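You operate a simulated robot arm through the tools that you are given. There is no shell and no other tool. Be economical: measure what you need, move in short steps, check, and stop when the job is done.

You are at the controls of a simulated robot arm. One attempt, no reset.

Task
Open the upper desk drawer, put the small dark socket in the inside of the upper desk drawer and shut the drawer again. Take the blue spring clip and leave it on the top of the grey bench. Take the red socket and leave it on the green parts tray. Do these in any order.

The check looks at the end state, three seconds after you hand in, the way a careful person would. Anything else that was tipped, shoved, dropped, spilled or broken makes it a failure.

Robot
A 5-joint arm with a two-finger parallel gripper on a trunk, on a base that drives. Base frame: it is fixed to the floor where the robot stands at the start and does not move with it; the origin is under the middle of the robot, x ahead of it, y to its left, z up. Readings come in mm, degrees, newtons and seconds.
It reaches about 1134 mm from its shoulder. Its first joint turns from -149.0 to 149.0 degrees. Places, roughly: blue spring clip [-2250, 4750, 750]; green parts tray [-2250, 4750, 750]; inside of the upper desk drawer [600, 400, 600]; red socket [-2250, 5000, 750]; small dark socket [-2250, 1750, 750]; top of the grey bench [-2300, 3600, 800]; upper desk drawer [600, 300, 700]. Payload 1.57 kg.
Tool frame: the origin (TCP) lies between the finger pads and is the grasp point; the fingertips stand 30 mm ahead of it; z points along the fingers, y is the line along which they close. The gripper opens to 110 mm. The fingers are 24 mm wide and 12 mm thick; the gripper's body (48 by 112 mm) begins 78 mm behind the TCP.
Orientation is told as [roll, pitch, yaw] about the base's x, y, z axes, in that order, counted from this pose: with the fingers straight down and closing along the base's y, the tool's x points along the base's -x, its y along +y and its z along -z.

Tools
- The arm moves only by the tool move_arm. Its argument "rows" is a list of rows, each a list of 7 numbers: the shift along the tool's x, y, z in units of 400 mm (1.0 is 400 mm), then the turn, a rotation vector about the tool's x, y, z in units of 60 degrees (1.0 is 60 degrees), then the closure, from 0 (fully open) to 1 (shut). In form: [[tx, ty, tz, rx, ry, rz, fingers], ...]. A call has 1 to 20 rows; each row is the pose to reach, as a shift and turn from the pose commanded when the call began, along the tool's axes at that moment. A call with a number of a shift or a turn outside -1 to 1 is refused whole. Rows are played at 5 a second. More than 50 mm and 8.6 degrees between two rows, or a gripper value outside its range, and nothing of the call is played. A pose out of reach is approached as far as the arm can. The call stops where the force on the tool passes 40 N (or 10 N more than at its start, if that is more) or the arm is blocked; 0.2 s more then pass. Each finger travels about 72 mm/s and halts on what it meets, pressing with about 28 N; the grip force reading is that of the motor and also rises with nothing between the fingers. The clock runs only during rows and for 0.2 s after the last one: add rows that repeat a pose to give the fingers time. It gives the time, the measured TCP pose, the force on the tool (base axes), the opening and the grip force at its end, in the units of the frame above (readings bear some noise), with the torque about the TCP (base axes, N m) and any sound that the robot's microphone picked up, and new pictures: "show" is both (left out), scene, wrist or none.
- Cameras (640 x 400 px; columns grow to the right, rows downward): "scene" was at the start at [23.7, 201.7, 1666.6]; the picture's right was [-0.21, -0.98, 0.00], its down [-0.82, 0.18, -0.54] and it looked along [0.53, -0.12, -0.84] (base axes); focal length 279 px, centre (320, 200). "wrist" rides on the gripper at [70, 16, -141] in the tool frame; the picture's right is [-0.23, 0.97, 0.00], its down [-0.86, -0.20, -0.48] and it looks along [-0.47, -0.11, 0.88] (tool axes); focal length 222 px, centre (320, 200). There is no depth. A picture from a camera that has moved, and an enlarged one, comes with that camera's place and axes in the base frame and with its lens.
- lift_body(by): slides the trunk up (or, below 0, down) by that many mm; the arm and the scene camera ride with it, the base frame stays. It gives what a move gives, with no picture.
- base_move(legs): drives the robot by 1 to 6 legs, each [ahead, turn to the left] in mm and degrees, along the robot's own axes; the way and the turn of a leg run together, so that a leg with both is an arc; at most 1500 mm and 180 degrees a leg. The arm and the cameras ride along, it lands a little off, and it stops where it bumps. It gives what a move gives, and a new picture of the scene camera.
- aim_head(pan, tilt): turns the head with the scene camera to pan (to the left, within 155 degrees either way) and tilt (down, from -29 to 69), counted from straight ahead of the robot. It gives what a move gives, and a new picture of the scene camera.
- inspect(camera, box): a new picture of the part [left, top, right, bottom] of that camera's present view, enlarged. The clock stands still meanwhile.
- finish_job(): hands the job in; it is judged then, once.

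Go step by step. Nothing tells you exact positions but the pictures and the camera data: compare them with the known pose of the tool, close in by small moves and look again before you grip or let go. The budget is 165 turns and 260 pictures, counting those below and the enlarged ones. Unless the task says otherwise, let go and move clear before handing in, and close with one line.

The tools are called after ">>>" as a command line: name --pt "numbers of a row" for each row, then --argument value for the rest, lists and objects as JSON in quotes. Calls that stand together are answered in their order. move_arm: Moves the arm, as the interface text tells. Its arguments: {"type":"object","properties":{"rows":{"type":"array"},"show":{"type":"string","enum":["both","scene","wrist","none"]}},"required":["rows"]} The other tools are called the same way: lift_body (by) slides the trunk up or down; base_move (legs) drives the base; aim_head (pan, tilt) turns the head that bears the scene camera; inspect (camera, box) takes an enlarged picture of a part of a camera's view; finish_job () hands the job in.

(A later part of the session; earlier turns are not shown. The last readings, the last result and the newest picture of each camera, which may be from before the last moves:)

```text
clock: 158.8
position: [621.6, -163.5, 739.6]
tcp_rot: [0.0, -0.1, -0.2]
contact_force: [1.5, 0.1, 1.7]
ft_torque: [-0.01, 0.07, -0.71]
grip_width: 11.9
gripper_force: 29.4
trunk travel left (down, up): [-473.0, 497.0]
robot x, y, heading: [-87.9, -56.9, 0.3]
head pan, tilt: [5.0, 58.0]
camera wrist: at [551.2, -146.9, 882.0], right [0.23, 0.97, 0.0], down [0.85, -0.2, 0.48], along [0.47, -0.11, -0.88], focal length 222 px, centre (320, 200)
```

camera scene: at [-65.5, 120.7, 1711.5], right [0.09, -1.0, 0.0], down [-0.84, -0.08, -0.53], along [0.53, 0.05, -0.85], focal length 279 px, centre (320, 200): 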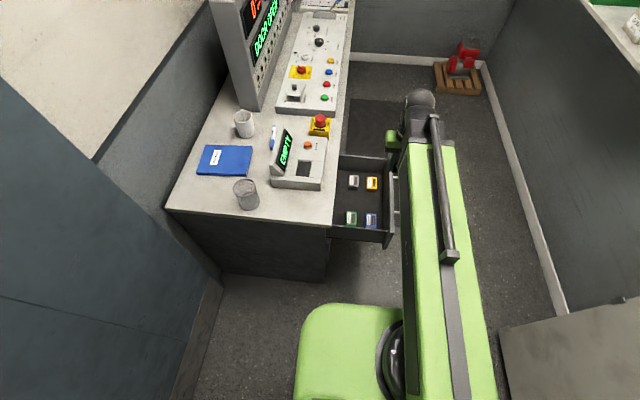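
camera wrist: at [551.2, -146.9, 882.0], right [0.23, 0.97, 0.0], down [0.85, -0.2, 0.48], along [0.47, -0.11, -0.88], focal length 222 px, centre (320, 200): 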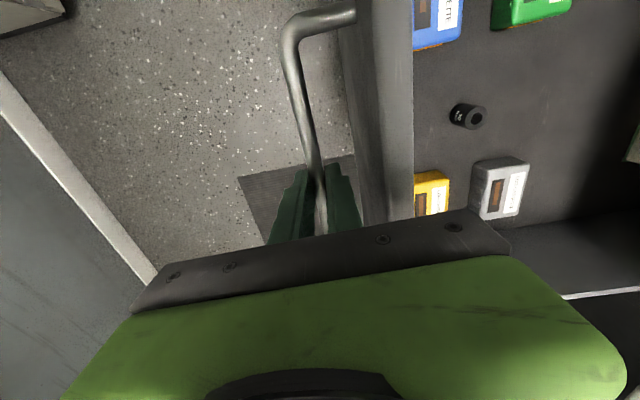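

Now I push the drawer shut slowly, 240 mm along +y.

>>> move_arm --pt "0 0.015 0 0 0 0 0.95" --pt "0 0.045 0 0 0 0 0.95" --pt "0 0.085 0 0 0 0 0.95" --pt "0 0.125 0 0 0 0 0.95" --pt "0 0.165 0 0 0 0 0.95" --pt "0 0.205 0 0 0 0 0.95" --pt "0 0.245 0 0 0 0 0.95" --pt "0 0.285 0 0 0 0 0.95" --pt "0 0.325 0 0 0 0 0.95" --pt "0 0.365 0 0 0 0 0.95" --pt "0 0.405 0 0 0 0 0.95" --pt "0 0.445 0 0 0 0 0.95" --pt "0 0.485 0 0 0 0 0.95" --pt "0 0.525 0 0 0 0 0.95" --pt "0 0.56 0 0 0 0 0.95" --pt "0 0.58 0 0 0 0 0.95" --pt "0 0.592 0 0 0 0 0.95" --pt "0 0.6 0 0 0 0 0.95" --pt "0 0.604 0 0 0 0 0.95"

```text
clock: 162.8
position: [623.4, 76.8, 739.3]
tcp_rot: [0.0, -0.1, -0.2]
contact_force: [21.9, -9.0, -0.5]
ft_torque: [-0.22, -0.56, -0.71]
grip_width: 11.9
gripper_force: 29.1
trunk travel left (down, up): [-473.0, 497.0]
robot x, y, heading: [-87.4, -57.0, 0.2]
head pan, tilt: [5.0, 58.0]
camera scene: at [-63.7, 120.1, 1438.5], right [0.09, -1.0, 0.0], down [-0.85, -0.08, -0.53], along [0.53, 0.05, -0.85], focal length 279 px, centre (320, 200)
camera wrist: at [553.1, 93.5, 881.0], right [0.23, 0.97, 0.0], down [0.85, -0.2, 0.48], along [0.47, -0.11, -0.88], focal length 222 px, centre (320, 200)
```

scene: 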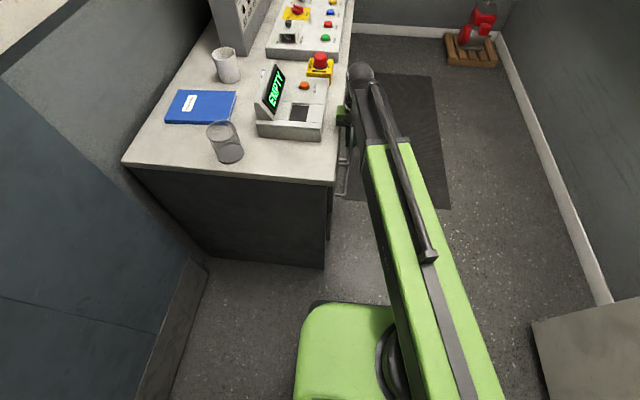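
wrist: 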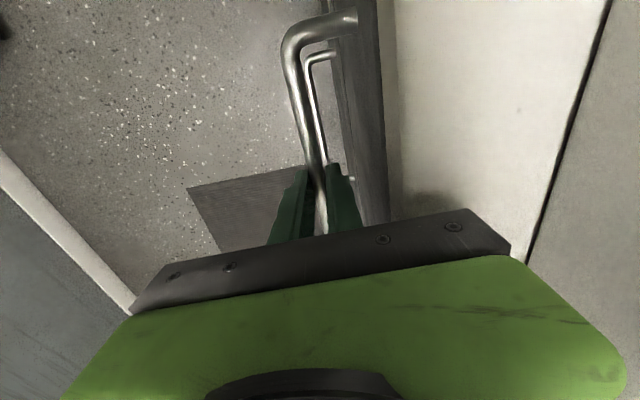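

The bar is back at its original y≈76.7. I press a touch further to be sure it is seated, then release and rise.

>>> move_arm --pt "0.005 0.004 0 0 0 0 0.95" --pt "0.005 0.008 0 0 0 0 0.95" --show "none"

>>> move_arm --pt "0 0 0 0 0 0 0.75" --pt "0 0 0 0 0 0 0.7" --pt "0 0 0 0 0 0 0.7" --show "none"

>>> lift_body --by 270

>>> inspect --camera "wrist" --box '[220, 0, 540, 200]'

```text
clock: 163.4
position: [620.9, 76.6, 739.7]
tcp_rot: [-0.5, -0.1, -0.1]
contact_force: [20.3, -31.0, -3.1]
ft_torque: [-0.61, -0.48, -0.64]
grip_width: 11.7
gripper_force: 28.7
trunk travel left (down, up): [-473.0, 497.0]
robot x, y, heading: [-87.6, -56.4, 0.4]
head pan, tilt: [5.0, 58.0]
```

```text
clock: 164.2
position: [619.6, 82.2, 740.7]
tcp_rot: [0.0, -0.1, -0.2]
contact_force: [-0.9, 0.9, 0.1]
ft_torque: [-0.02, -0.02, -0.01]
grip_width: 33.1
gripper_force: 0.1
trunk travel left (down, up): [-473.0, 497.0]
robot x, y, heading: [-82.9, -55.5, 0.3]
head pan, tilt: [5.0, 58.0]
```

```text
clock: 167.0
position: [620.7, 80.7, 1010.0]
tcp_rot: [-0.1, -0.1, -0.1]
contact_force: [1.3, 0.7, 0.4]
ft_torque: [0.01, 0.0, 0.05]
grip_width: 32.9
gripper_force: 0.0
trunk travel left (down, up): [-743.0, 227.0]
robot x, y, heading: [-85.4, -55.5, 0.4]
head pan, tilt: [5.0, 58.0]
```

```text
2.00 times, centred on (380, 100) of wrist
camera zoom: at [549.7, 97.7, 1151.9], right [0.23, 0.97, 0.0], down [0.85, -0.2, 0.48], along [0.47, -0.11, -0.88], focal length 444 px, centre (200, 400)
```

zoom: 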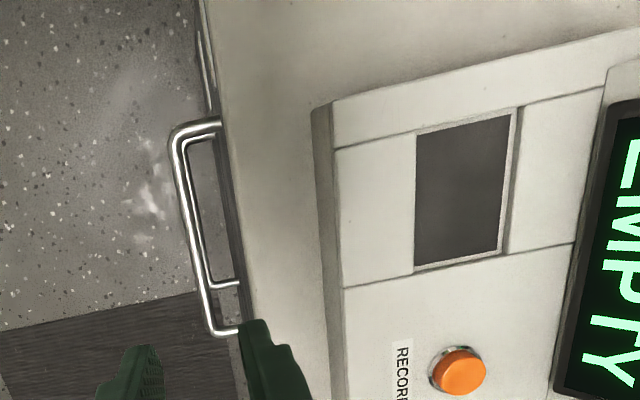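

The drawer is shut as before. I bring the arm to the midline and drive back to the store.

>>> move_arm --pt "0 -0.1 0 0 0 0 0.7" --pt "0 -0.2 0 0 0 0 0.7" --pt "0 -0.3 0 0 0 0 0.7" --pt "0 -0.35 0 0 0 0 0.7" --show "none"

>>> base_move --legs '[[-600, 18], [-650, -18], [-1500, 0]]'

>>> base_move --legs '[[0, 90], [700, 15], [700, -15]]'

```text
clock: 168.0
position: [620.3, -60.2, 1009.0]
tcp_rot: [-0.1, 0.0, -0.1]
contact_force: [0.2, -0.6, 0.6]
ft_torque: [-0.02, 0.0, -0.02]
grip_width: 32.8
gripper_force: 0.0
trunk travel left (down, up): [-743.0, 227.0]
robot x, y, heading: [-84.8, -57.0, 0.2]
head pan, tilt: [5.0, 58.0]
```

```text
clock: 181.7
position: [-2122.5, -260.2, 1010.6]
tcp_rot: [-0.1, -0.2, -1.3]
contact_force: [0.2, 0.5, -0.2]
ft_torque: [-0.02, 0.0, 0.0]
grip_width: 33.1
gripper_force: 0.0
trunk travel left (down, up): [-743.0, 227.0]
robot x, y, heading: [-2833.3, -241.7, -1.3]
head pan, tilt: [5.0, 58.0]
camera scene: at [-2803.5, -63.5, 1708.5], right [0.07, -1.0, 0.0], down [-0.85, -0.06, -0.53], along [0.53, 0.03, -0.85], focal length 279 px, centre (320, 200)
```

scene: 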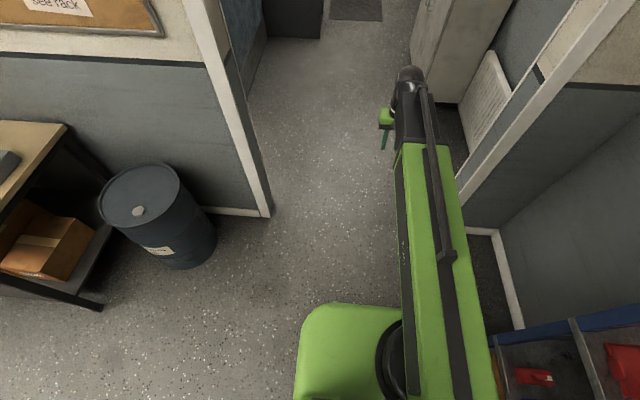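

```text
clock: 192.8
position: [-2935.0, 1862.4, 1008.8]
tcp_rot: [-0.2, 0.0, 87.8]
contact_force: [1.1, 1.1, 0.6]
ft_torque: [0.02, -0.02, 0.01]
grip_width: 33.2
gripper_force: 0.0
trunk travel left (down, up): [-743.0, 227.0]
robot x, y, heading: [-2965.4, 1152.1, 87.9]
head pan, tilt: [5.0, 58.0]
camera scene: at [-3140.5, 1185.6, 1708.5], right [1.0, 0.05, 0.0], down [0.04, -0.85, -0.53], along [-0.03, 0.53, -0.85], focal length 279 px, centre (320, 200)
```

scene: 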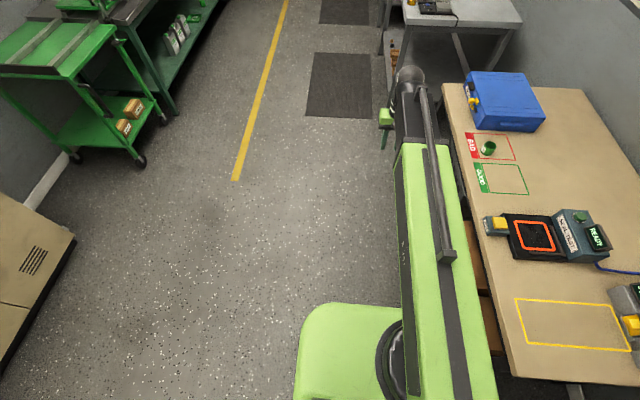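

>>> base_move --legs '[[1000, 9], [1000, -7], [1450, 0]]'

>>> aim_head --pan -75 --tilt 45

```text
clock: 209.5
position: [-3060.8, 5299.0, 1010.6]
tcp_rot: [-0.2, -0.1, 90.1]
contact_force: [0.3, 0.1, 0.1]
ft_torque: [0.0, 0.01, 0.01]
grip_width: 33.2
gripper_force: 0.0
trunk travel left (down, up): [-743.0, 227.0]
robot x, y, heading: [-3065.0, 4592.3, 90.0]
head pan, tilt: [5.0, 58.0]
camera scene: at [-3240.5, 4615.8, 1708.5], right [1.0, 0.09, 0.0], down [0.07, -0.84, -0.53], along [-0.05, 0.53, -0.85], focal length 279 px, centre (320, 200)
```

scene: 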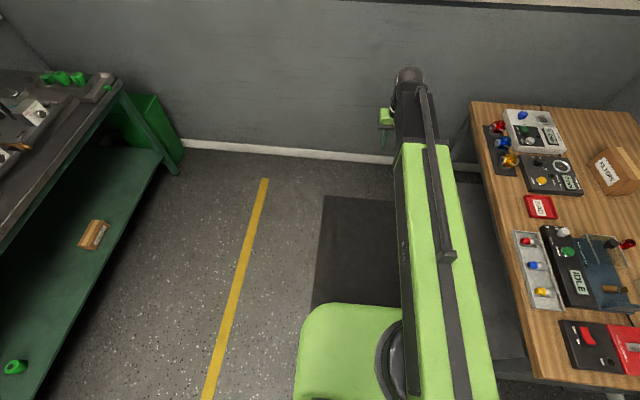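

```text
clock: 211.0
position: [-3061.2, 5301.2, 1009.8]
tcp_rot: [-0.1, -0.1, 90.2]
contact_force: [-0.1, 0.5, 0.3]
ft_torque: [0.02, 0.03, 0.01]
grip_width: 33.2
gripper_force: 0.1
trunk travel left (down, up): [-743.0, 227.0]
robot x, y, heading: [-3063.4, 4589.0, 90.2]
head pan, tilt: [-75.0, 45.0]
camera scene: at [-3155.8, 4568.1, 1725.6], right [0.26, -0.97, 0.0], down [-0.68, -0.18, -0.71], along [0.68, 0.18, -0.71], focal length 279 px, centre (320, 200)
```

scene: 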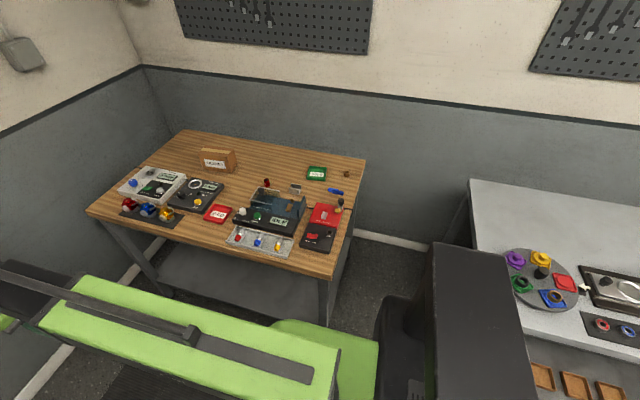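

I see the brown bench with a green tray near the back and a small blue item beside it. I zoom in for the details.

>>> inspect --camera "scene" --box '[220, 150, 380, 260]'

>>> inspect --camera "scene" --box '[290, 155, 370, 215]'

>>> inspect --camera "scene" --box '[440, 160, 640, 350]'

```text
3.64 times, centred on (300, 205) of scene
camera zoom: at [-3155.8, 4568.1, 1725.6], right [0.26, -0.97, 0.0], down [-0.68, -0.18, -0.71], along [0.68, 0.18, -0.71], focal length 1015 px, centre (393, 182)
```

zoom: 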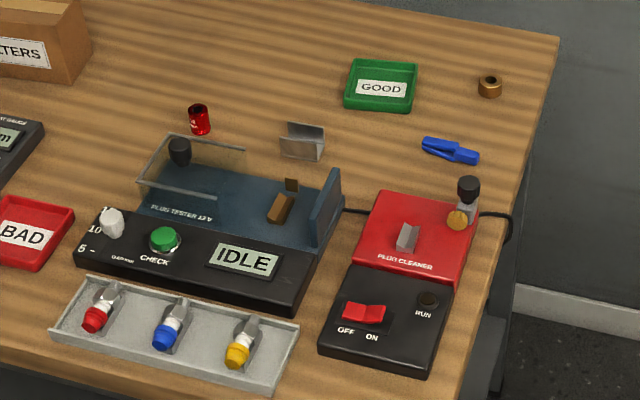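

```text
6.67 times, centred on (330, 185) of scene
camera zoom: at [-3155.8, 4568.1, 1725.6], right [0.26, -0.97, 0.0], down [-0.68, -0.18, -0.71], along [0.68, 0.18, -0.71], focal length 1861 px, centre (253, 300)
```

zoom: 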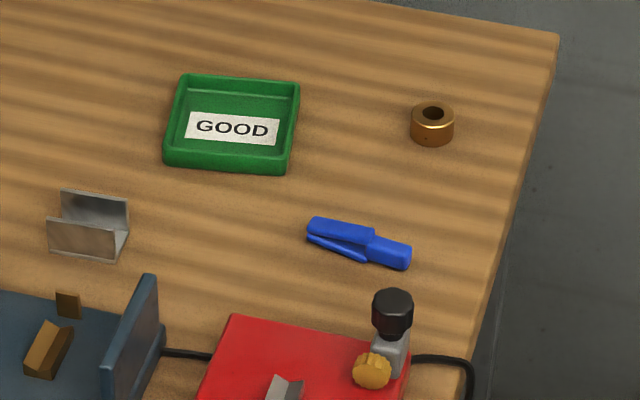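

```text
2.11 times, centred on (540, 255) of scene
camera zoom: at [-3155.8, 4568.1, 1725.6], right [0.26, -0.97, 0.0], down [-0.68, -0.18, -0.71], along [0.68, 0.18, -0.71], focal length 588 px, centre (-143, 84)
```

zoom: 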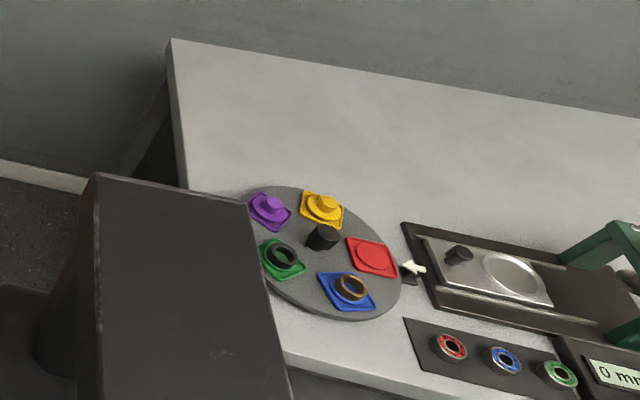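

Red socket ≈ (-2223, 5097), tray ≈ (-2079, 4879), clip ≈ (-2185, 4753). I shift the robot closer, to about (-2990, 4850).

>>> base_move --legs '[[200, -20], [200, 20], [-130, 0]]'

>>> aim_head --pan -80 --tilt 48

>>> inspect --camera "scene" --box '[210, 130, 410, 255]'

```text
clock: 214.7
position: [-2990.9, 5561.1, 1011.2]
tcp_rot: [-0.1, -0.1, 90.0]
contact_force: [0.2, -0.7, -0.3]
ft_torque: [0.04, -0.05, -0.03]
grip_width: 33.0
gripper_force: 0.0
trunk travel left (down, up): [-743.0, 227.0]
robot x, y, heading: [-2993.1, 4847.9, 89.5]
head pan, tilt: [-75.0, 45.0]
camera scene: at [-3083.5, 4828.2, 1725.6], right [0.25, -0.97, 0.0], down [-0.69, -0.17, -0.71], along [0.69, 0.18, -0.71], focal length 279 px, centre (320, 200)
```

scene: 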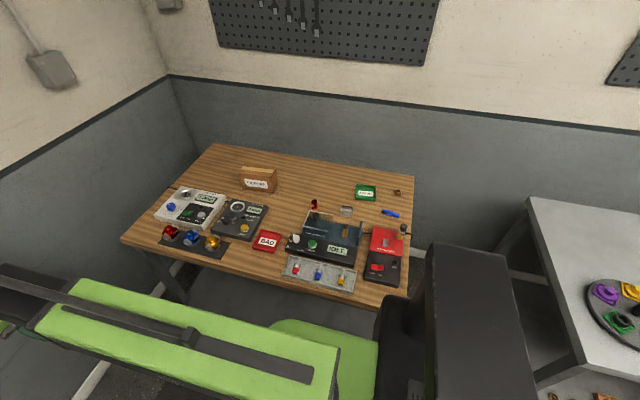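

```text
clock: 215.4
position: [-2989.6, 5561.2, 1009.4]
tcp_rot: [-0.2, 0.0, 90.1]
contact_force: [0.3, -0.3, 0.3]
ft_torque: [0.02, -0.02, -0.02]
grip_width: 33.2
gripper_force: 0.0
trunk travel left (down, up): [-743.0, 227.0]
robot x, y, heading: [-2989.6, 4854.9, 89.4]
head pan, tilt: [-80.0, 48.0]
camera scene: at [-3084.4, 4823.5, 1721.4], right [0.16, -0.99, 0.0], down [-0.73, -0.12, -0.67], along [0.66, 0.11, -0.74], focal length 279 px, centre (320, 200)
```

scene: 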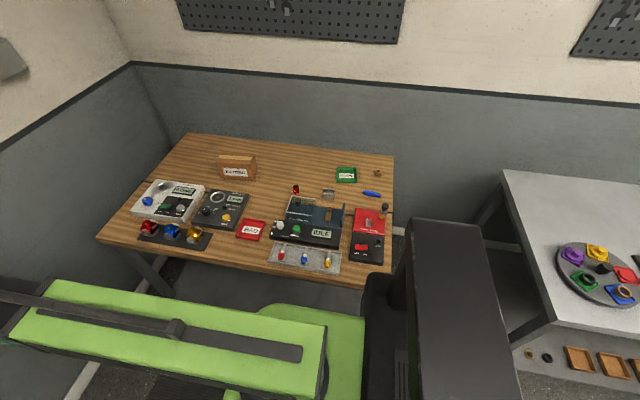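

```text
3.20 times, centred on (310, 192) of scene
camera zoom: at [-3084.4, 4823.5, 1721.4], right [0.16, -0.99, 0.0], down [-0.73, -0.12, -0.67], along [0.66, 0.11, -0.74], focal length 894 px, centre (352, 224)
```

zoom: 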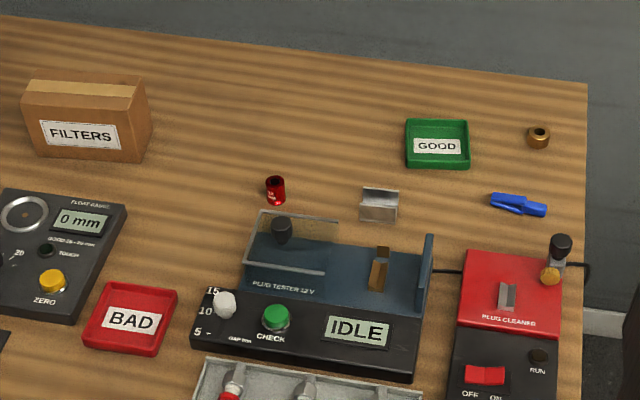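

I swing the tool over to the red socket on an outward curve, staying at z≈1010.

>>> move_arm --pt "0.02 -0.096 0 0 0 0 0.5" --pt "0.04 -0.192 0 0 0 0 0.5" --pt "0.06 -0.287 0 0 0 0 0.5" --pt "0.08 -0.383 0 0 0 0 0.5" --pt "0.1 -0.479 0 0 0 0 0.5" --pt "0.12 -0.575 0 0 0 0 0.5" --pt "0.14 -0.67 0 0 0 0 0.5" --pt "0.16 -0.766 0 0 0 0 0.5" --pt "0.18 -0.862 0 0 0 0 0.5" --pt "0.2 -0.9575 0 0 0 0 0.5" --show "none"

>>> move_arm --pt "0.0825 -0.08 0 0 0 0 0.5" --pt "0.165 -0.16 0 0 0 0 0.5" --pt "0.2475 -0.24 0 0 0 0 0.5" --pt "0.33 -0.32 0 0 0 0 0.5" --pt "0.4125 -0.4 0 0 0 0 0.5" --pt "0.495 -0.48 0 0 0 0 0.5" --pt "0.5775 -0.56 0 0 0 0 0.5" --pt "0.66 -0.64 0 0 0 0 0.5" --pt "0.7425 -0.72 0 0 0 0 0.5" --pt "0.825 -0.8 0 0 0 0 0.5" --pt "0.9075 -0.88 0 0 0 0 0.5" --pt "0.985 -0.9575 0 0 0 0 0.5" --show "none"

>>> move_arm --pt "0 0 0 0 0 0.125 0.5" --pt "0 0 0 0 0 0.25 0.5" --pt "0 0 0 0 0 0.375 0.5" --pt "0 0 0 0 0 0.5 0.5" --pt "0 0 0 0 0 0.625 0.5" --pt "0 0 0 0 0 0.75 0.5" --show "none"

>>> move_arm --pt "0 0 0 0 0 0.125 0.5" --pt "0 0 0 0 0 0.25 0.5" --pt "0 0 0 0 0 0.375 0.5" --pt "0 0 0 0 0 0.5 0.5" --pt "0 0 0 0 0 0.625 0.5" --pt "0 0 0 0 0 0.75 0.5"

```text
clock: 217.6
position: [-2606.2, 5481.0, 1009.3]
tcp_rot: [0.0, -0.1, 90.0]
contact_force: [0.0, -0.2, 0.1]
ft_torque: [0.0, 0.03, -0.01]
grip_width: 54.9
gripper_force: 0.1
trunk travel left (down, up): [-743.0, 227.0]
robot x, y, heading: [-2989.4, 4855.4, 89.3]
head pan, tilt: [-80.0, 48.0]
```

```text
clock: 220.2
position: [-2223.2, 5087.3, 1010.2]
tcp_rot: [0.0, -0.1, 90.1]
contact_force: [0.4, 0.3, 0.1]
ft_torque: [0.01, 0.0, 0.01]
grip_width: 55.0
gripper_force: 0.0
trunk travel left (down, up): [-743.0, 227.0]
robot x, y, heading: [-2987.9, 4853.4, 89.2]
head pan, tilt: [-80.0, 48.0]
```

```text
clock: 221.6
position: [-2223.1, 5089.1, 1009.7]
tcp_rot: [0.1, -0.2, 44.9]
contact_force: [-0.7, 0.5, 0.4]
ft_torque: [0.01, 0.01, -0.02]
grip_width: 55.1
gripper_force: 0.2
trunk travel left (down, up): [-743.0, 227.0]
robot x, y, heading: [-2986.9, 4853.7, 89.5]
head pan, tilt: [-80.0, 48.0]
```

```text
clock: 223.0
position: [-2224.5, 5088.1, 1010.2]
tcp_rot: [0.1, 0.0, -0.1]
contact_force: [0.4, -0.2, -0.2]
ft_torque: [-0.02, 0.03, 0.0]
grip_width: 55.0
gripper_force: 0.1
trunk travel left (down, up): [-743.0, 227.0]
robot x, y, heading: [-2992.6, 4854.6, 89.3]
head pan, tilt: [-80.0, 48.0]
camera scene: at [-3084.6, 4823.3, 1721.4], right [0.16, -0.99, 0.0], down [-0.73, -0.12, -0.67], along [0.66, 0.11, -0.74], focal length 279 px, centre (320, 200)
camera wrist: at [-2294.4, 5104.5, 1152.1], right [0.23, 0.97, 0.0], down [0.85, -0.2, 0.48], along [0.47, -0.11, -0.88], focal length 222 px, centre (320, 200)
```

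scene: 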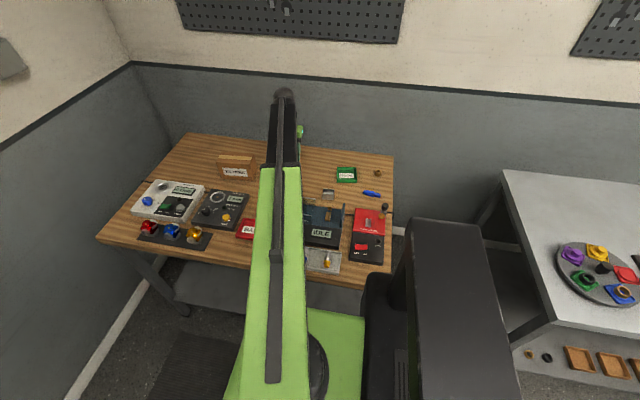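
wrist: 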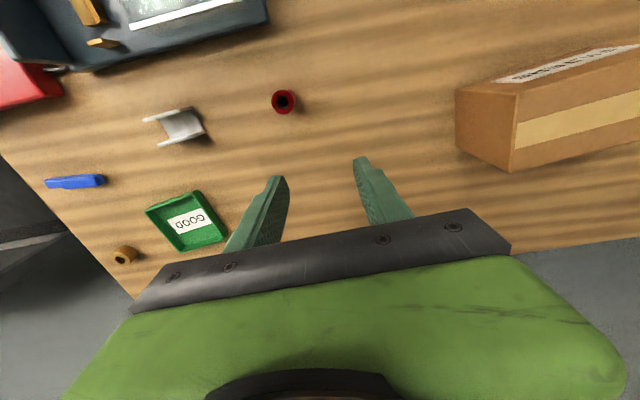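

Triangulating: red socket ≈ (-2279, 5058), top near z≈870; tray ≈ (-2138, 4850); clip ≈ (-2245, 4715). I go above the socket and lower to check.

>>> move_arm --pt "0.07 -0.038 0 0 0 0 0.5" --pt "0.137 -0.075 0 0 0 0 0.5" --show "none"

>>> lift_body --by -70

>>> inspect --camera "wrist" --box '[160, 0, 480, 240]'

```text
clock: 223.6
position: [-2278.4, 5058.2, 1009.3]
tcp_rot: [0.0, -0.1, 0.0]
contact_force: [0.2, 0.6, 1.3]
ft_torque: [-0.02, -0.01, 0.03]
grip_width: 55.1
gripper_force: 0.1
trunk travel left (down, up): [-743.0, 227.0]
robot x, y, heading: [-2990.3, 4853.8, 89.5]
head pan, tilt: [-80.0, 48.0]
```

```text
clock: 224.7
position: [-2278.0, 5058.7, 939.2]
tcp_rot: [0.1, -0.2, 0.0]
contact_force: [-1.4, 0.4, 0.4]
ft_torque: [-0.02, 0.01, 0.01]
grip_width: 54.9
gripper_force: 0.0
trunk travel left (down, up): [-673.0, 297.0]
robot x, y, heading: [-2991.5, 4855.4, 89.4]
head pan, tilt: [-80.0, 48.0]
```

```text
1.67 times, centred on (320, 120) of wrist
camera zoom: at [-2348.6, 5074.8, 1082.1], right [0.23, 0.97, 0.0], down [0.85, -0.2, 0.48], along [0.47, -0.11, -0.88], focal length 370 px, centre (320, 333)
```

zoom: 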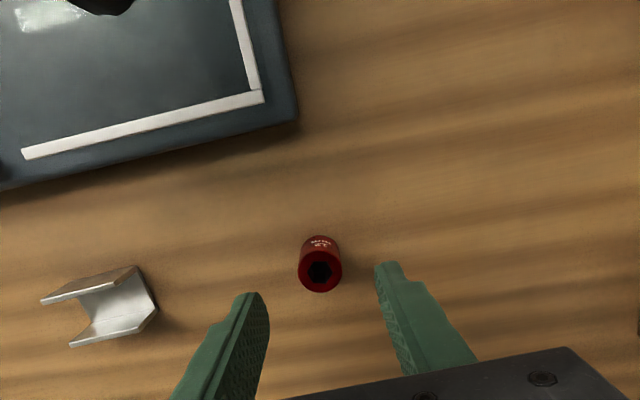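

Well centred; socket top ≈ z 880, table ≈ 848. I lower 48 mm and look again.

>>> lift_body --by -48

>>> inspect --camera "wrist" --box '[200, 40, 440, 220]'

```text
clock: 225.6
position: [-2279.3, 5057.6, 891.8]
tcp_rot: [0.1, 0.0, 0.1]
contact_force: [-0.3, -0.4, 0.1]
ft_torque: [-0.02, 0.01, 0.0]
grip_width: 55.2
gripper_force: 0.0
trunk travel left (down, up): [-625.0, 345.0]
robot x, y, heading: [-2991.9, 4856.0, 89.4]
head pan, tilt: [-80.0, 48.0]
```

```text
2.22 times, centred on (320, 130) of wrist
camera zoom: at [-2348.6, 5074.8, 1034.1], right [0.23, 0.97, 0.0], down [0.85, -0.2, 0.48], along [0.47, -0.11, -0.88], focal length 494 px, centre (320, 356)
```

zoom: 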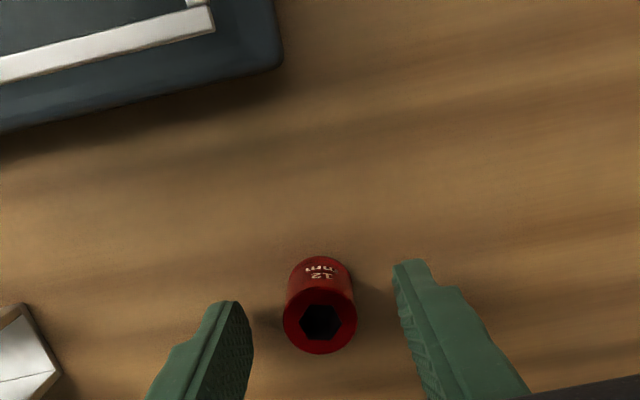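

>>> lift_body --by -7

>>> move_arm --pt "0 0 0 0 0 0 0.65" --pt "0 0 0 0 0 0 0.85" --pt "0 0 0 0 0 0 0.9" --pt "0 0 0 0 0 0 0.9" --show "none"

>>> lift_body --by 100

>>> inspect --camera "wrist" --box '[0, 0, 640, 400]'

```text
clock: 226.1
position: [-2278.3, 5058.3, 884.3]
tcp_rot: [0.1, -0.2, 0.0]
contact_force: [-0.1, 0.1, 0.1]
ft_torque: [0.0, 0.03, 0.0]
grip_width: 55.2
gripper_force: 0.1
trunk travel left (down, up): [-618.0, 352.0]
robot x, y, heading: [-2994.1, 4852.2, 89.3]
head pan, tilt: [-80.0, 48.0]
```

```text
clock: 227.1
position: [-2277.9, 5058.6, 885.0]
tcp_rot: [0.0, -0.1, 0.0]
contact_force: [-0.1, -0.2, 0.7]
ft_torque: [-0.02, 0.02, 0.0]
grip_width: 23.9
gripper_force: 27.8
trunk travel left (down, up): [-618.0, 352.0]
robot x, y, heading: [-2990.9, 4856.7, 89.7]
head pan, tilt: [-80.0, 48.0]
```

```text
clock: 228.4
position: [-2277.6, 5059.4, 984.3]
tcp_rot: [0.2, -0.1, 0.0]
contact_force: [0.9, -0.8, -1.6]
ft_torque: [0.03, 0.0, -0.05]
grip_width: 23.6
gripper_force: 28.0
trunk travel left (down, up): [-718.0, 252.0]
robot x, y, heading: [-2991.9, 4852.4, 89.4]
head pan, tilt: [-80.0, 48.0]
```

```text
1.00 times, centred on (320, 200) of wrist (not enlarged: the box is as wide or as high as the picture)
camera zoom: at [-2348.5, 5074.8, 1127.0], right [0.23, 0.97, 0.0], down [0.85, -0.2, 0.48], along [0.47, -0.11, -0.88], focal length 222 px, centre (320, 200)
```

zoom: 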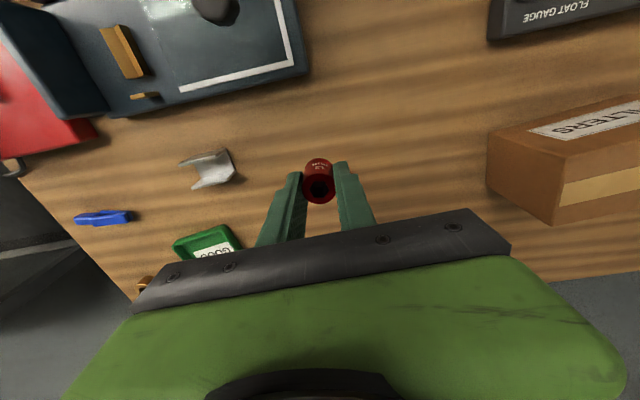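

Red socket is held. I carry it over the green tray at about (-2138, 4850).

>>> move_arm --pt "-0.058 -0.087 0 0 0 0 0.9" --pt "-0.117 -0.174 0 0 0 0 0.9" --pt "-0.175 -0.26 0 0 0 0 0.9" --pt "-0.233 -0.347 0 0 0 0 0.9" --pt "-0.292 -0.434 0 0 0 0 0.9" --pt "-0.35 -0.52 0 0 0 0 0.9"

>>> inspect --camera "scene" --box '[290, 130, 410, 220]'

```text
clock: 229.8
position: [-2137.5, 4850.2, 984.6]
tcp_rot: [0.1, 0.2, 0.1]
contact_force: [-0.4, -0.5, -1.2]
ft_torque: [0.0, 0.0, 0.0]
grip_width: 23.9
gripper_force: 28.4
trunk travel left (down, up): [-718.0, 252.0]
robot x, y, heading: [-2989.9, 4850.3, 89.4]
head pan, tilt: [-80.0, 48.0]
camera scene: at [-3084.2, 4822.9, 1696.4], right [0.16, -0.99, 0.0], down [-0.73, -0.12, -0.67], along [0.66, 0.11, -0.74], focal length 279 px, centre (320, 200)
camera wrist: at [-2208.7, 4867.1, 1126.8], right [0.23, 0.97, 0.0], down [0.86, -0.2, 0.48], along [0.47, -0.11, -0.88], focal length 222 px, centre (320, 200)
```

scene: 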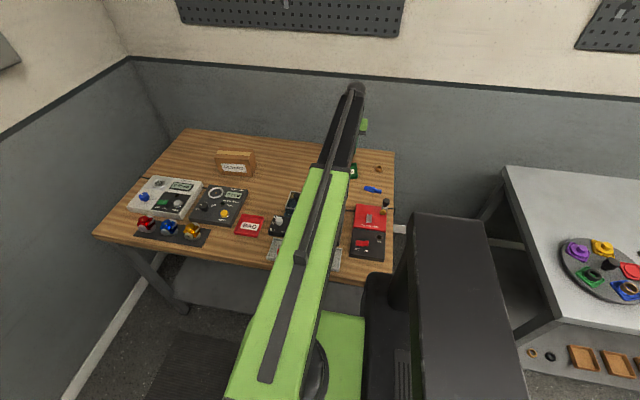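
wrist: 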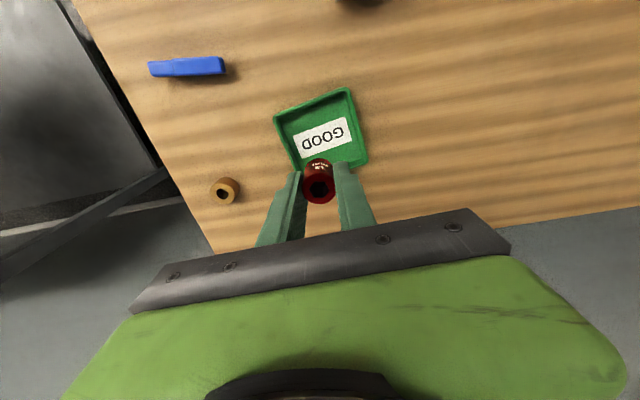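

```text
4.44 times, centred on (350, 175) of scene
camera zoom: at [-3084.2, 4822.9, 1696.4], right [0.16, -0.99, 0.0], down [-0.73, -0.12, -0.67], along [0.66, 0.11, -0.74], focal length 1241 px, centre (187, 311)
```

zoom: 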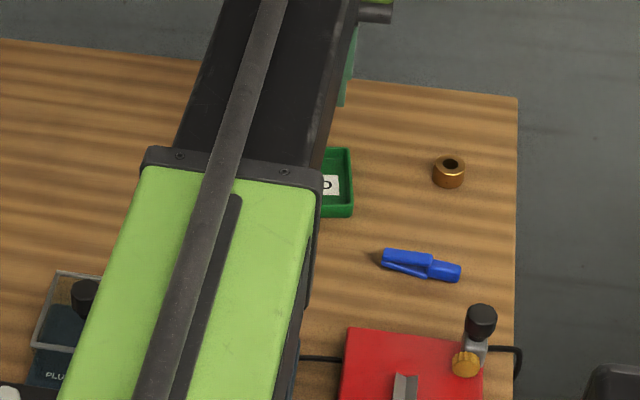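

The tray centre is about (-2151, 4856). I adjust and lower toward it.

>>> move_arm --pt "0.032 0.015 0 0 0 0 0.9" --pt "0.032 0.015 0 0 0 0 0.9" --show "none"

>>> lift_body --by -70

>>> inspect --camera "wrist" --box '[200, 40, 440, 220]'

```text
clock: 230.4
position: [-2151.3, 4856.6, 984.5]
tcp_rot: [0.1, 0.0, 0.0]
contact_force: [-0.4, 0.7, -0.8]
ft_torque: [-0.01, -0.03, 0.0]
grip_width: 23.7
gripper_force: 28.0
trunk travel left (down, up): [-718.0, 252.0]
robot x, y, heading: [-2994.0, 4849.7, 89.5]
head pan, tilt: [-80.0, 48.0]
```

```text
clock: 231.5
position: [-2151.0, 4856.4, 915.4]
tcp_rot: [0.2, -0.1, 0.0]
contact_force: [0.7, 0.9, -0.2]
ft_torque: [-0.01, 0.01, -0.01]
grip_width: 24.3
gripper_force: 28.5
trunk travel left (down, up): [-648.0, 322.0]
robot x, y, heading: [-2988.9, 4854.0, 89.5]
head pan, tilt: [-80.0, 48.0]
```

```text
2.22 times, centred on (320, 130) of wrist
camera zoom: at [-2221.9, 4873.2, 1057.0], right [0.23, 0.97, 0.0], down [0.85, -0.2, 0.48], along [0.47, -0.11, -0.88], focal length 494 px, centre (320, 356)
```

zoom: 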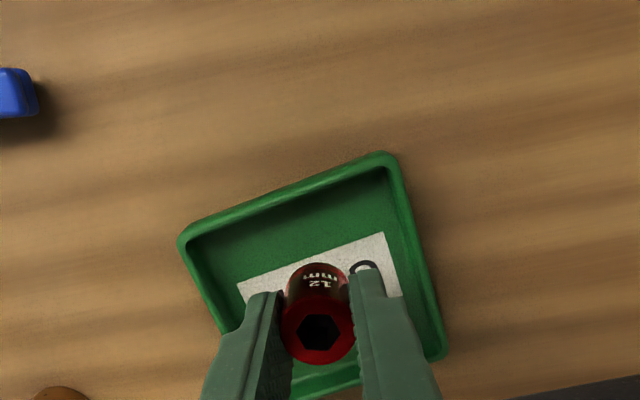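

>>> move_arm --pt "-0.01 -0.009 0 0 0 0 0.9" --pt "-0.01 -0.009 0 0 0 0 0.9" --show "none"

>>> lift_body --by -18

>>> lift_body --by -4

>>> inspect --camera "wrist" --box '[200, 40, 440, 220]'

```text
clock: 232.1
position: [-2146.1, 4854.5, 915.7]
tcp_rot: [0.1, -0.1, 0.1]
contact_force: [0.0, -0.6, -0.2]
ft_torque: [0.02, -0.01, 0.0]
grip_width: 24.0
gripper_force: 27.5
trunk travel left (down, up): [-648.0, 322.0]
robot x, y, heading: [-2995.7, 4851.5, 89.4]
head pan, tilt: [-80.0, 48.0]
```

```text
clock: 232.8
position: [-2147.7, 4853.3, 897.1]
tcp_rot: [0.1, 0.0, 0.0]
contact_force: [-0.1, 0.3, -0.6]
ft_torque: [0.02, 0.01, 0.02]
grip_width: 23.5
gripper_force: 28.1
trunk travel left (down, up): [-630.0, 340.0]
robot x, y, heading: [-2989.7, 4852.4, 89.1]
head pan, tilt: [-80.0, 48.0]
```

```text
clock: 233.3
position: [-2147.1, 4853.7, 893.5]
tcp_rot: [0.1, -0.1, 0.0]
contact_force: [0.2, 0.7, -0.1]
ft_torque: [-0.02, 0.0, -0.02]
grip_width: 23.5
gripper_force: 28.2
trunk travel left (down, up): [-626.0, 344.0]
robot x, y, heading: [-2988.5, 4853.3, 89.1]
head pan, tilt: [-80.0, 48.0]
```

```text
2.22 times, centred on (320, 130) of wrist
camera zoom: at [-2217.8, 4869.8, 1035.0], right [0.23, 0.97, 0.0], down [0.85, -0.2, 0.48], along [0.47, -0.11, -0.88], focal length 494 px, centre (320, 356)
```

zoom: 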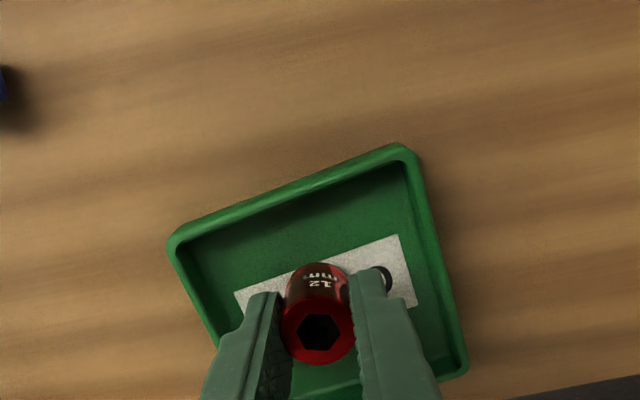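

>>> lift_body --by -3

>>> lift_body --by -2

```text
clock: 233.8
position: [-2147.3, 4853.8, 889.9]
tcp_rot: [0.1, -0.2, 0.0]
contact_force: [-0.6, -0.6, -1.3]
ft_torque: [0.01, 0.0, 0.0]
grip_width: 23.8
gripper_force: 28.1
trunk travel left (down, up): [-623.0, 347.0]
robot x, y, heading: [-2984.4, 4854.5, 89.4]
head pan, tilt: [-80.0, 48.0]
```

```text
clock: 234.3
position: [-2149.4, 4852.5, 888.3]
tcp_rot: [0.2, -0.2, 0.0]
contact_force: [4.7, 0.3, 13.9]
ft_torque: [-0.02, -0.1, -0.03]
grip_width: 23.6
gripper_force: 28.0
trunk travel left (down, up): [-621.0, 349.0]
robot x, y, heading: [-2993.7, 4850.2, 89.2]
head pan, tilt: [-80.0, 48.0]
```

Contact with the tray floor. I ease up 1 mm and release, then rise.

>>> lift_body --by 1

>>> move_arm --pt "0 0 0 0 0 0 0.75" --pt "0 0 0 0 0 0 0.68" --pt "0 0 0 0 0 0 0.66" --pt "0 0 0 0 0 0 0.66" --show "none"

>>> lift_body --by 100

>>> inspect --camera "wrist" --box '[100, 0, 460, 240]'

```text
clock: 234.8
position: [-2147.3, 4853.4, 888.8]
tcp_rot: [0.1, -0.1, 0.0]
contact_force: [0.7, 0.0, 2.3]
ft_torque: [-0.03, -0.02, 0.01]
grip_width: 23.4
gripper_force: 27.9
trunk travel left (down, up): [-622.0, 348.0]
robot x, y, heading: [-2988.5, 4855.4, 89.3]
head pan, tilt: [-80.0, 48.0]
```

```text
clock: 235.8
position: [-2146.9, 4854.0, 889.9]
tcp_rot: [0.2, -0.2, -0.1]
contact_force: [0.7, -0.4, -0.8]
ft_torque: [0.0, 0.06, -0.01]
grip_width: 37.3
gripper_force: 0.0
trunk travel left (down, up): [-622.0, 348.0]
robot x, y, heading: [-2993.2, 4852.6, 89.1]
head pan, tilt: [-80.0, 48.0]
```

```text
clock: 237.2
position: [-2147.7, 4854.0, 989.2]
tcp_rot: [0.2, -0.1, 0.0]
contact_force: [0.2, 0.2, 0.0]
ft_torque: [-0.01, -0.01, 0.0]
grip_width: 37.3
gripper_force: 0.1
trunk travel left (down, up): [-722.0, 248.0]
robot x, y, heading: [-2992.3, 4856.1, 89.5]
head pan, tilt: [-80.0, 48.0]
```

```text
1.67 times, centred on (280, 120) of wrist
camera zoom: at [-2217.8, 4869.7, 1130.9], right [0.23, 0.97, 0.0], down [0.85, -0.2, 0.48], along [0.47, -0.11, -0.88], focal length 370 px, centre (387, 333)
```

zoom: 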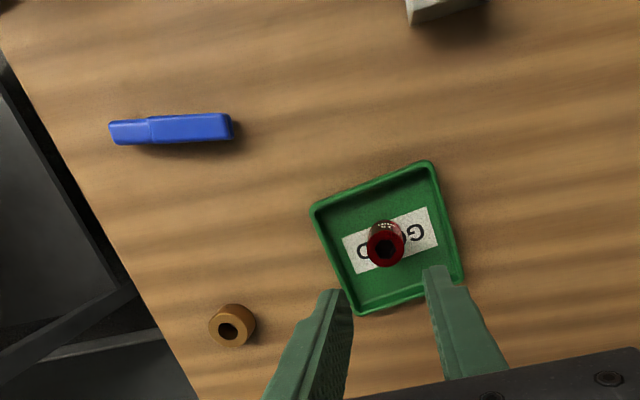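

The red socket stands in the green tray. The clip lies at about (-2248, 4737), long axis ≈11° off +y; I move above it and turn the fingers to close across it.

>>> move_arm --pt "0.042 -0.049 0 0 0 -0.109 0.55" --pt "0.083 -0.098 0 0 0 -0.218 0.55" --pt "0.125 -0.146 0 0 0 -0.327 0.55" --pt "0.167 -0.195 0 0 0 -0.437 0.55" --pt "0.208 -0.244 0 0 0 -0.546 0.55" --pt "0.25 -0.2925 0 0 0 -0.655 0.55" --show "none"

>>> move_arm --pt "0 0 0 0 0 -0.109 0.5" --pt "0 0 0 0 0 -0.218 0.5" --pt "0 0 0 0 0 -0.327 0.5" --pt "0 0 0 0 0 -0.437 0.5" --pt "0 0 0 0 0 -0.546 0.5" --pt "0 0 0 0 0 -0.655 0.5"

>>> inspect --camera "wrist" --box '[180, 0, 500, 240]'

```text
clock: 238.6
position: [-2246.4, 4735.6, 989.7]
tcp_rot: [0.0, -0.1, 39.5]
contact_force: [-0.1, -0.5, 0.0]
ft_torque: [-0.01, -0.02, 0.02]
grip_width: 49.5
gripper_force: 0.0
trunk travel left (down, up): [-722.0, 248.0]
robot x, y, heading: [-2990.8, 4855.5, 89.3]
head pan, tilt: [-80.0, 48.0]
```

```text
clock: 240.0
position: [-2246.5, 4736.6, 988.7]
tcp_rot: [0.1, 0.0, 78.7]
contact_force: [0.1, 0.5, 0.1]
ft_torque: [-0.01, -0.01, -0.01]
grip_width: 55.1
gripper_force: 0.1
trunk travel left (down, up): [-722.0, 248.0]
robot x, y, heading: [-2991.2, 4851.8, 89.2]
head pan, tilt: [-80.0, 48.0]
camera scene: at [-3084.6, 4823.2, 1700.4], right [0.16, -0.99, 0.0], down [-0.73, -0.12, -0.67], along [0.66, 0.11, -0.74], focal length 279 px, centre (320, 200)
camera wrist: at [-2277.7, 4671.1, 1130.9], right [-0.91, 0.41, 0.0], down [0.36, 0.8, 0.48], along [0.2, 0.44, -0.88], focal length 222 px, centre (320, 200)
```

scene: 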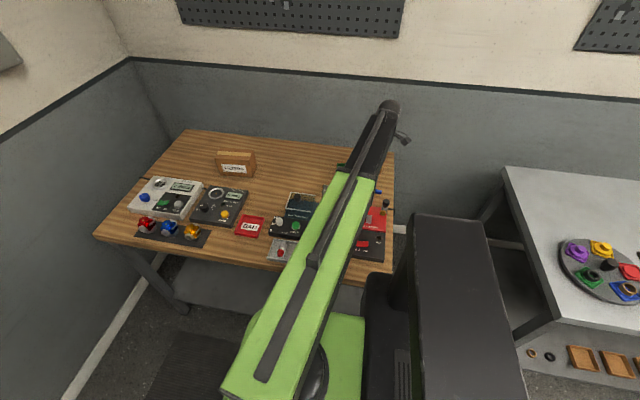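
wrist: 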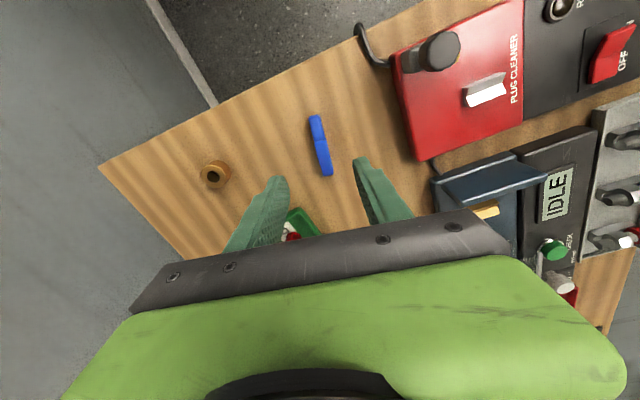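

```text
1.67 times, centred on (340, 120) of wrist
camera zoom: at [-2277.7, 4671.1, 1130.9], right [-0.91, 0.41, 0.0], down [0.36, 0.8, 0.48], along [0.2, 0.44, -0.88], focal length 370 px, centre (287, 333)
```

zoom: 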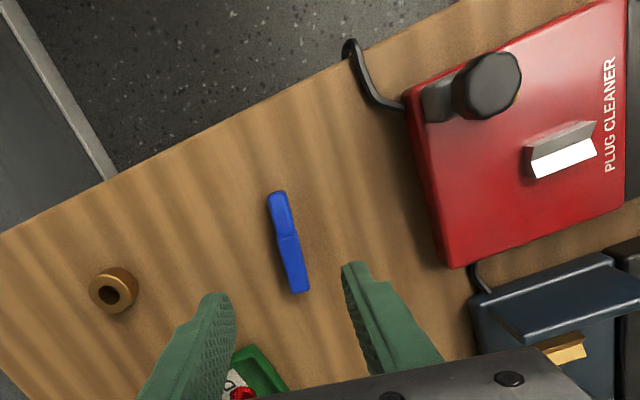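

Clip centre confirmed at (-2249, 4738), axis ≈10°. I lower and check once more.

>>> lift_body --by -85

>>> inspect --camera "wrist" --box '[180, 0, 500, 240]'

```text
clock: 241.2
position: [-2247.5, 4736.5, 905.4]
tcp_rot: [0.0, -0.1, 78.6]
contact_force: [-0.5, 0.8, -0.2]
ft_torque: [-0.02, 0.01, 0.02]
grip_width: 55.0
gripper_force: 0.0
trunk travel left (down, up): [-637.0, 333.0]
robot x, y, heading: [-2992.2, 4853.5, 89.3]
head pan, tilt: [-80.0, 48.0]
```

```text
1.67 times, centred on (340, 120) of wrist
camera zoom: at [-2277.8, 4671.2, 1045.9], right [-0.91, 0.41, 0.0], down [0.36, 0.8, 0.48], along [0.2, 0.44, -0.88], focal length 370 px, centre (287, 333)
```

zoom: 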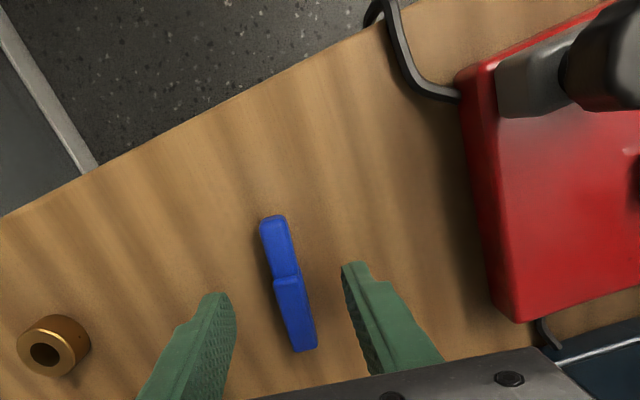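

>>> lift_body --by -20

>>> move_arm --pt "0 0 0 0 0 0 0.7" --pt "0 0 0 0 0 0 0.85" --pt "0 0 0 0 0 0 0.95" --pt "0 0 0 0 0 0 0.95" --show "wrist"

```text
clock: 241.9
position: [-2247.6, 4735.2, 883.4]
tcp_rot: [0.0, -0.1, 78.5]
contact_force: [0.4, 0.5, 0.0]
ft_torque: [0.0, -0.04, -0.04]
grip_width: 55.2
gripper_force: 0.1
trunk travel left (down, up): [-617.0, 353.0]
robot x, y, heading: [-2991.7, 4851.4, 89.6]
head pan, tilt: [-80.0, 48.0]
```

```text
clock: 242.9
position: [-2246.7, 4735.7, 884.7]
tcp_rot: [0.0, -0.1, 78.5]
contact_force: [0.4, 0.0, 1.1]
ft_torque: [-0.02, -0.03, 0.03]
grip_width: 13.7
gripper_force: 28.1
trunk travel left (down, up): [-617.0, 353.0]
robot x, y, heading: [-2991.3, 4858.8, 89.1]
head pan, tilt: [-80.0, 48.0]
camera wrist: at [-2277.9, 4671.2, 1025.9], right [-0.91, 0.41, 0.0], down [0.36, 0.8, 0.48], along [0.2, 0.44, -0.88], focal length 222 px, centre (320, 200)
```

wrist: 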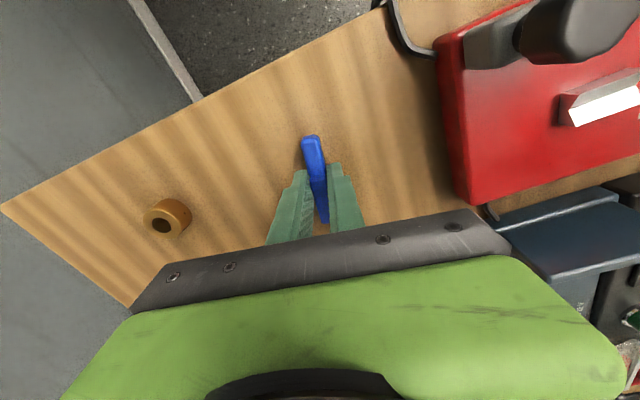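

The clip is gripped. I raise it well above everything with the trunk and look at the grey bench to choose a free spot.

>>> lift_body --by 340

>>> aim_head --pan -115 --tilt 40

>>> inspect --camera "wrist" --box '[0, 0, 640, 400]'

```text
clock: 246.2
position: [-2247.2, 4735.6, 1223.9]
tcp_rot: [0.0, -0.1, 78.6]
contact_force: [0.3, -0.4, -0.6]
ft_torque: [0.01, 0.01, 0.0]
grip_width: 13.9
gripper_force: 28.0
trunk travel left (down, up): [-957.0, 13.0]
robot x, y, heading: [-2991.1, 4851.6, 89.2]
head pan, tilt: [-80.0, 48.0]
```

```text
clock: 247.2
position: [-2247.4, 4736.4, 1223.4]
tcp_rot: [0.0, -0.1, 78.6]
contact_force: [-0.3, 0.4, -0.2]
ft_torque: [0.0, -0.03, 0.02]
grip_width: 13.9
gripper_force: 28.1
trunk travel left (down, up): [-957.0, 13.0]
robot x, y, heading: [-2992.2, 4852.3, 89.1]
head pan, tilt: [-115.0, 40.0]
camera scene: at [-3085.6, 4773.6, 1946.8], right [-0.43, -0.9, 0.0], down [-0.58, 0.28, -0.77], along [0.69, -0.33, -0.64], focal length 279 px, centre (320, 200)
```

scene: 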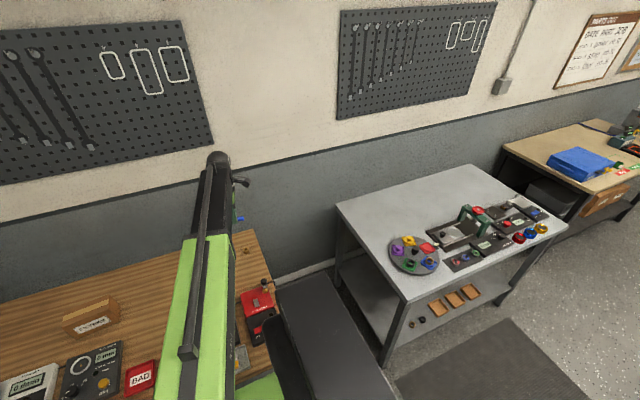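

```text
1.00 times, centred on (320, 200) of wrist (not enlarged: the box is as wide or as high as the picture)
camera zoom: at [-2277.7, 4671.1, 1365.8], right [-0.91, 0.41, 0.0], down [0.36, 0.8, 0.48], along [0.2, 0.44, -0.88], focal length 222 px, centre (320, 200)
```

zoom: 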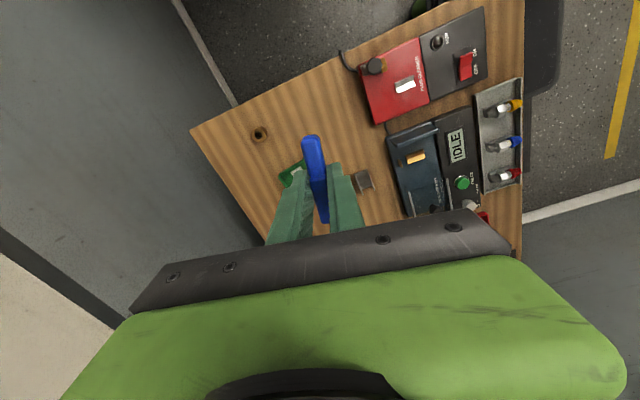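

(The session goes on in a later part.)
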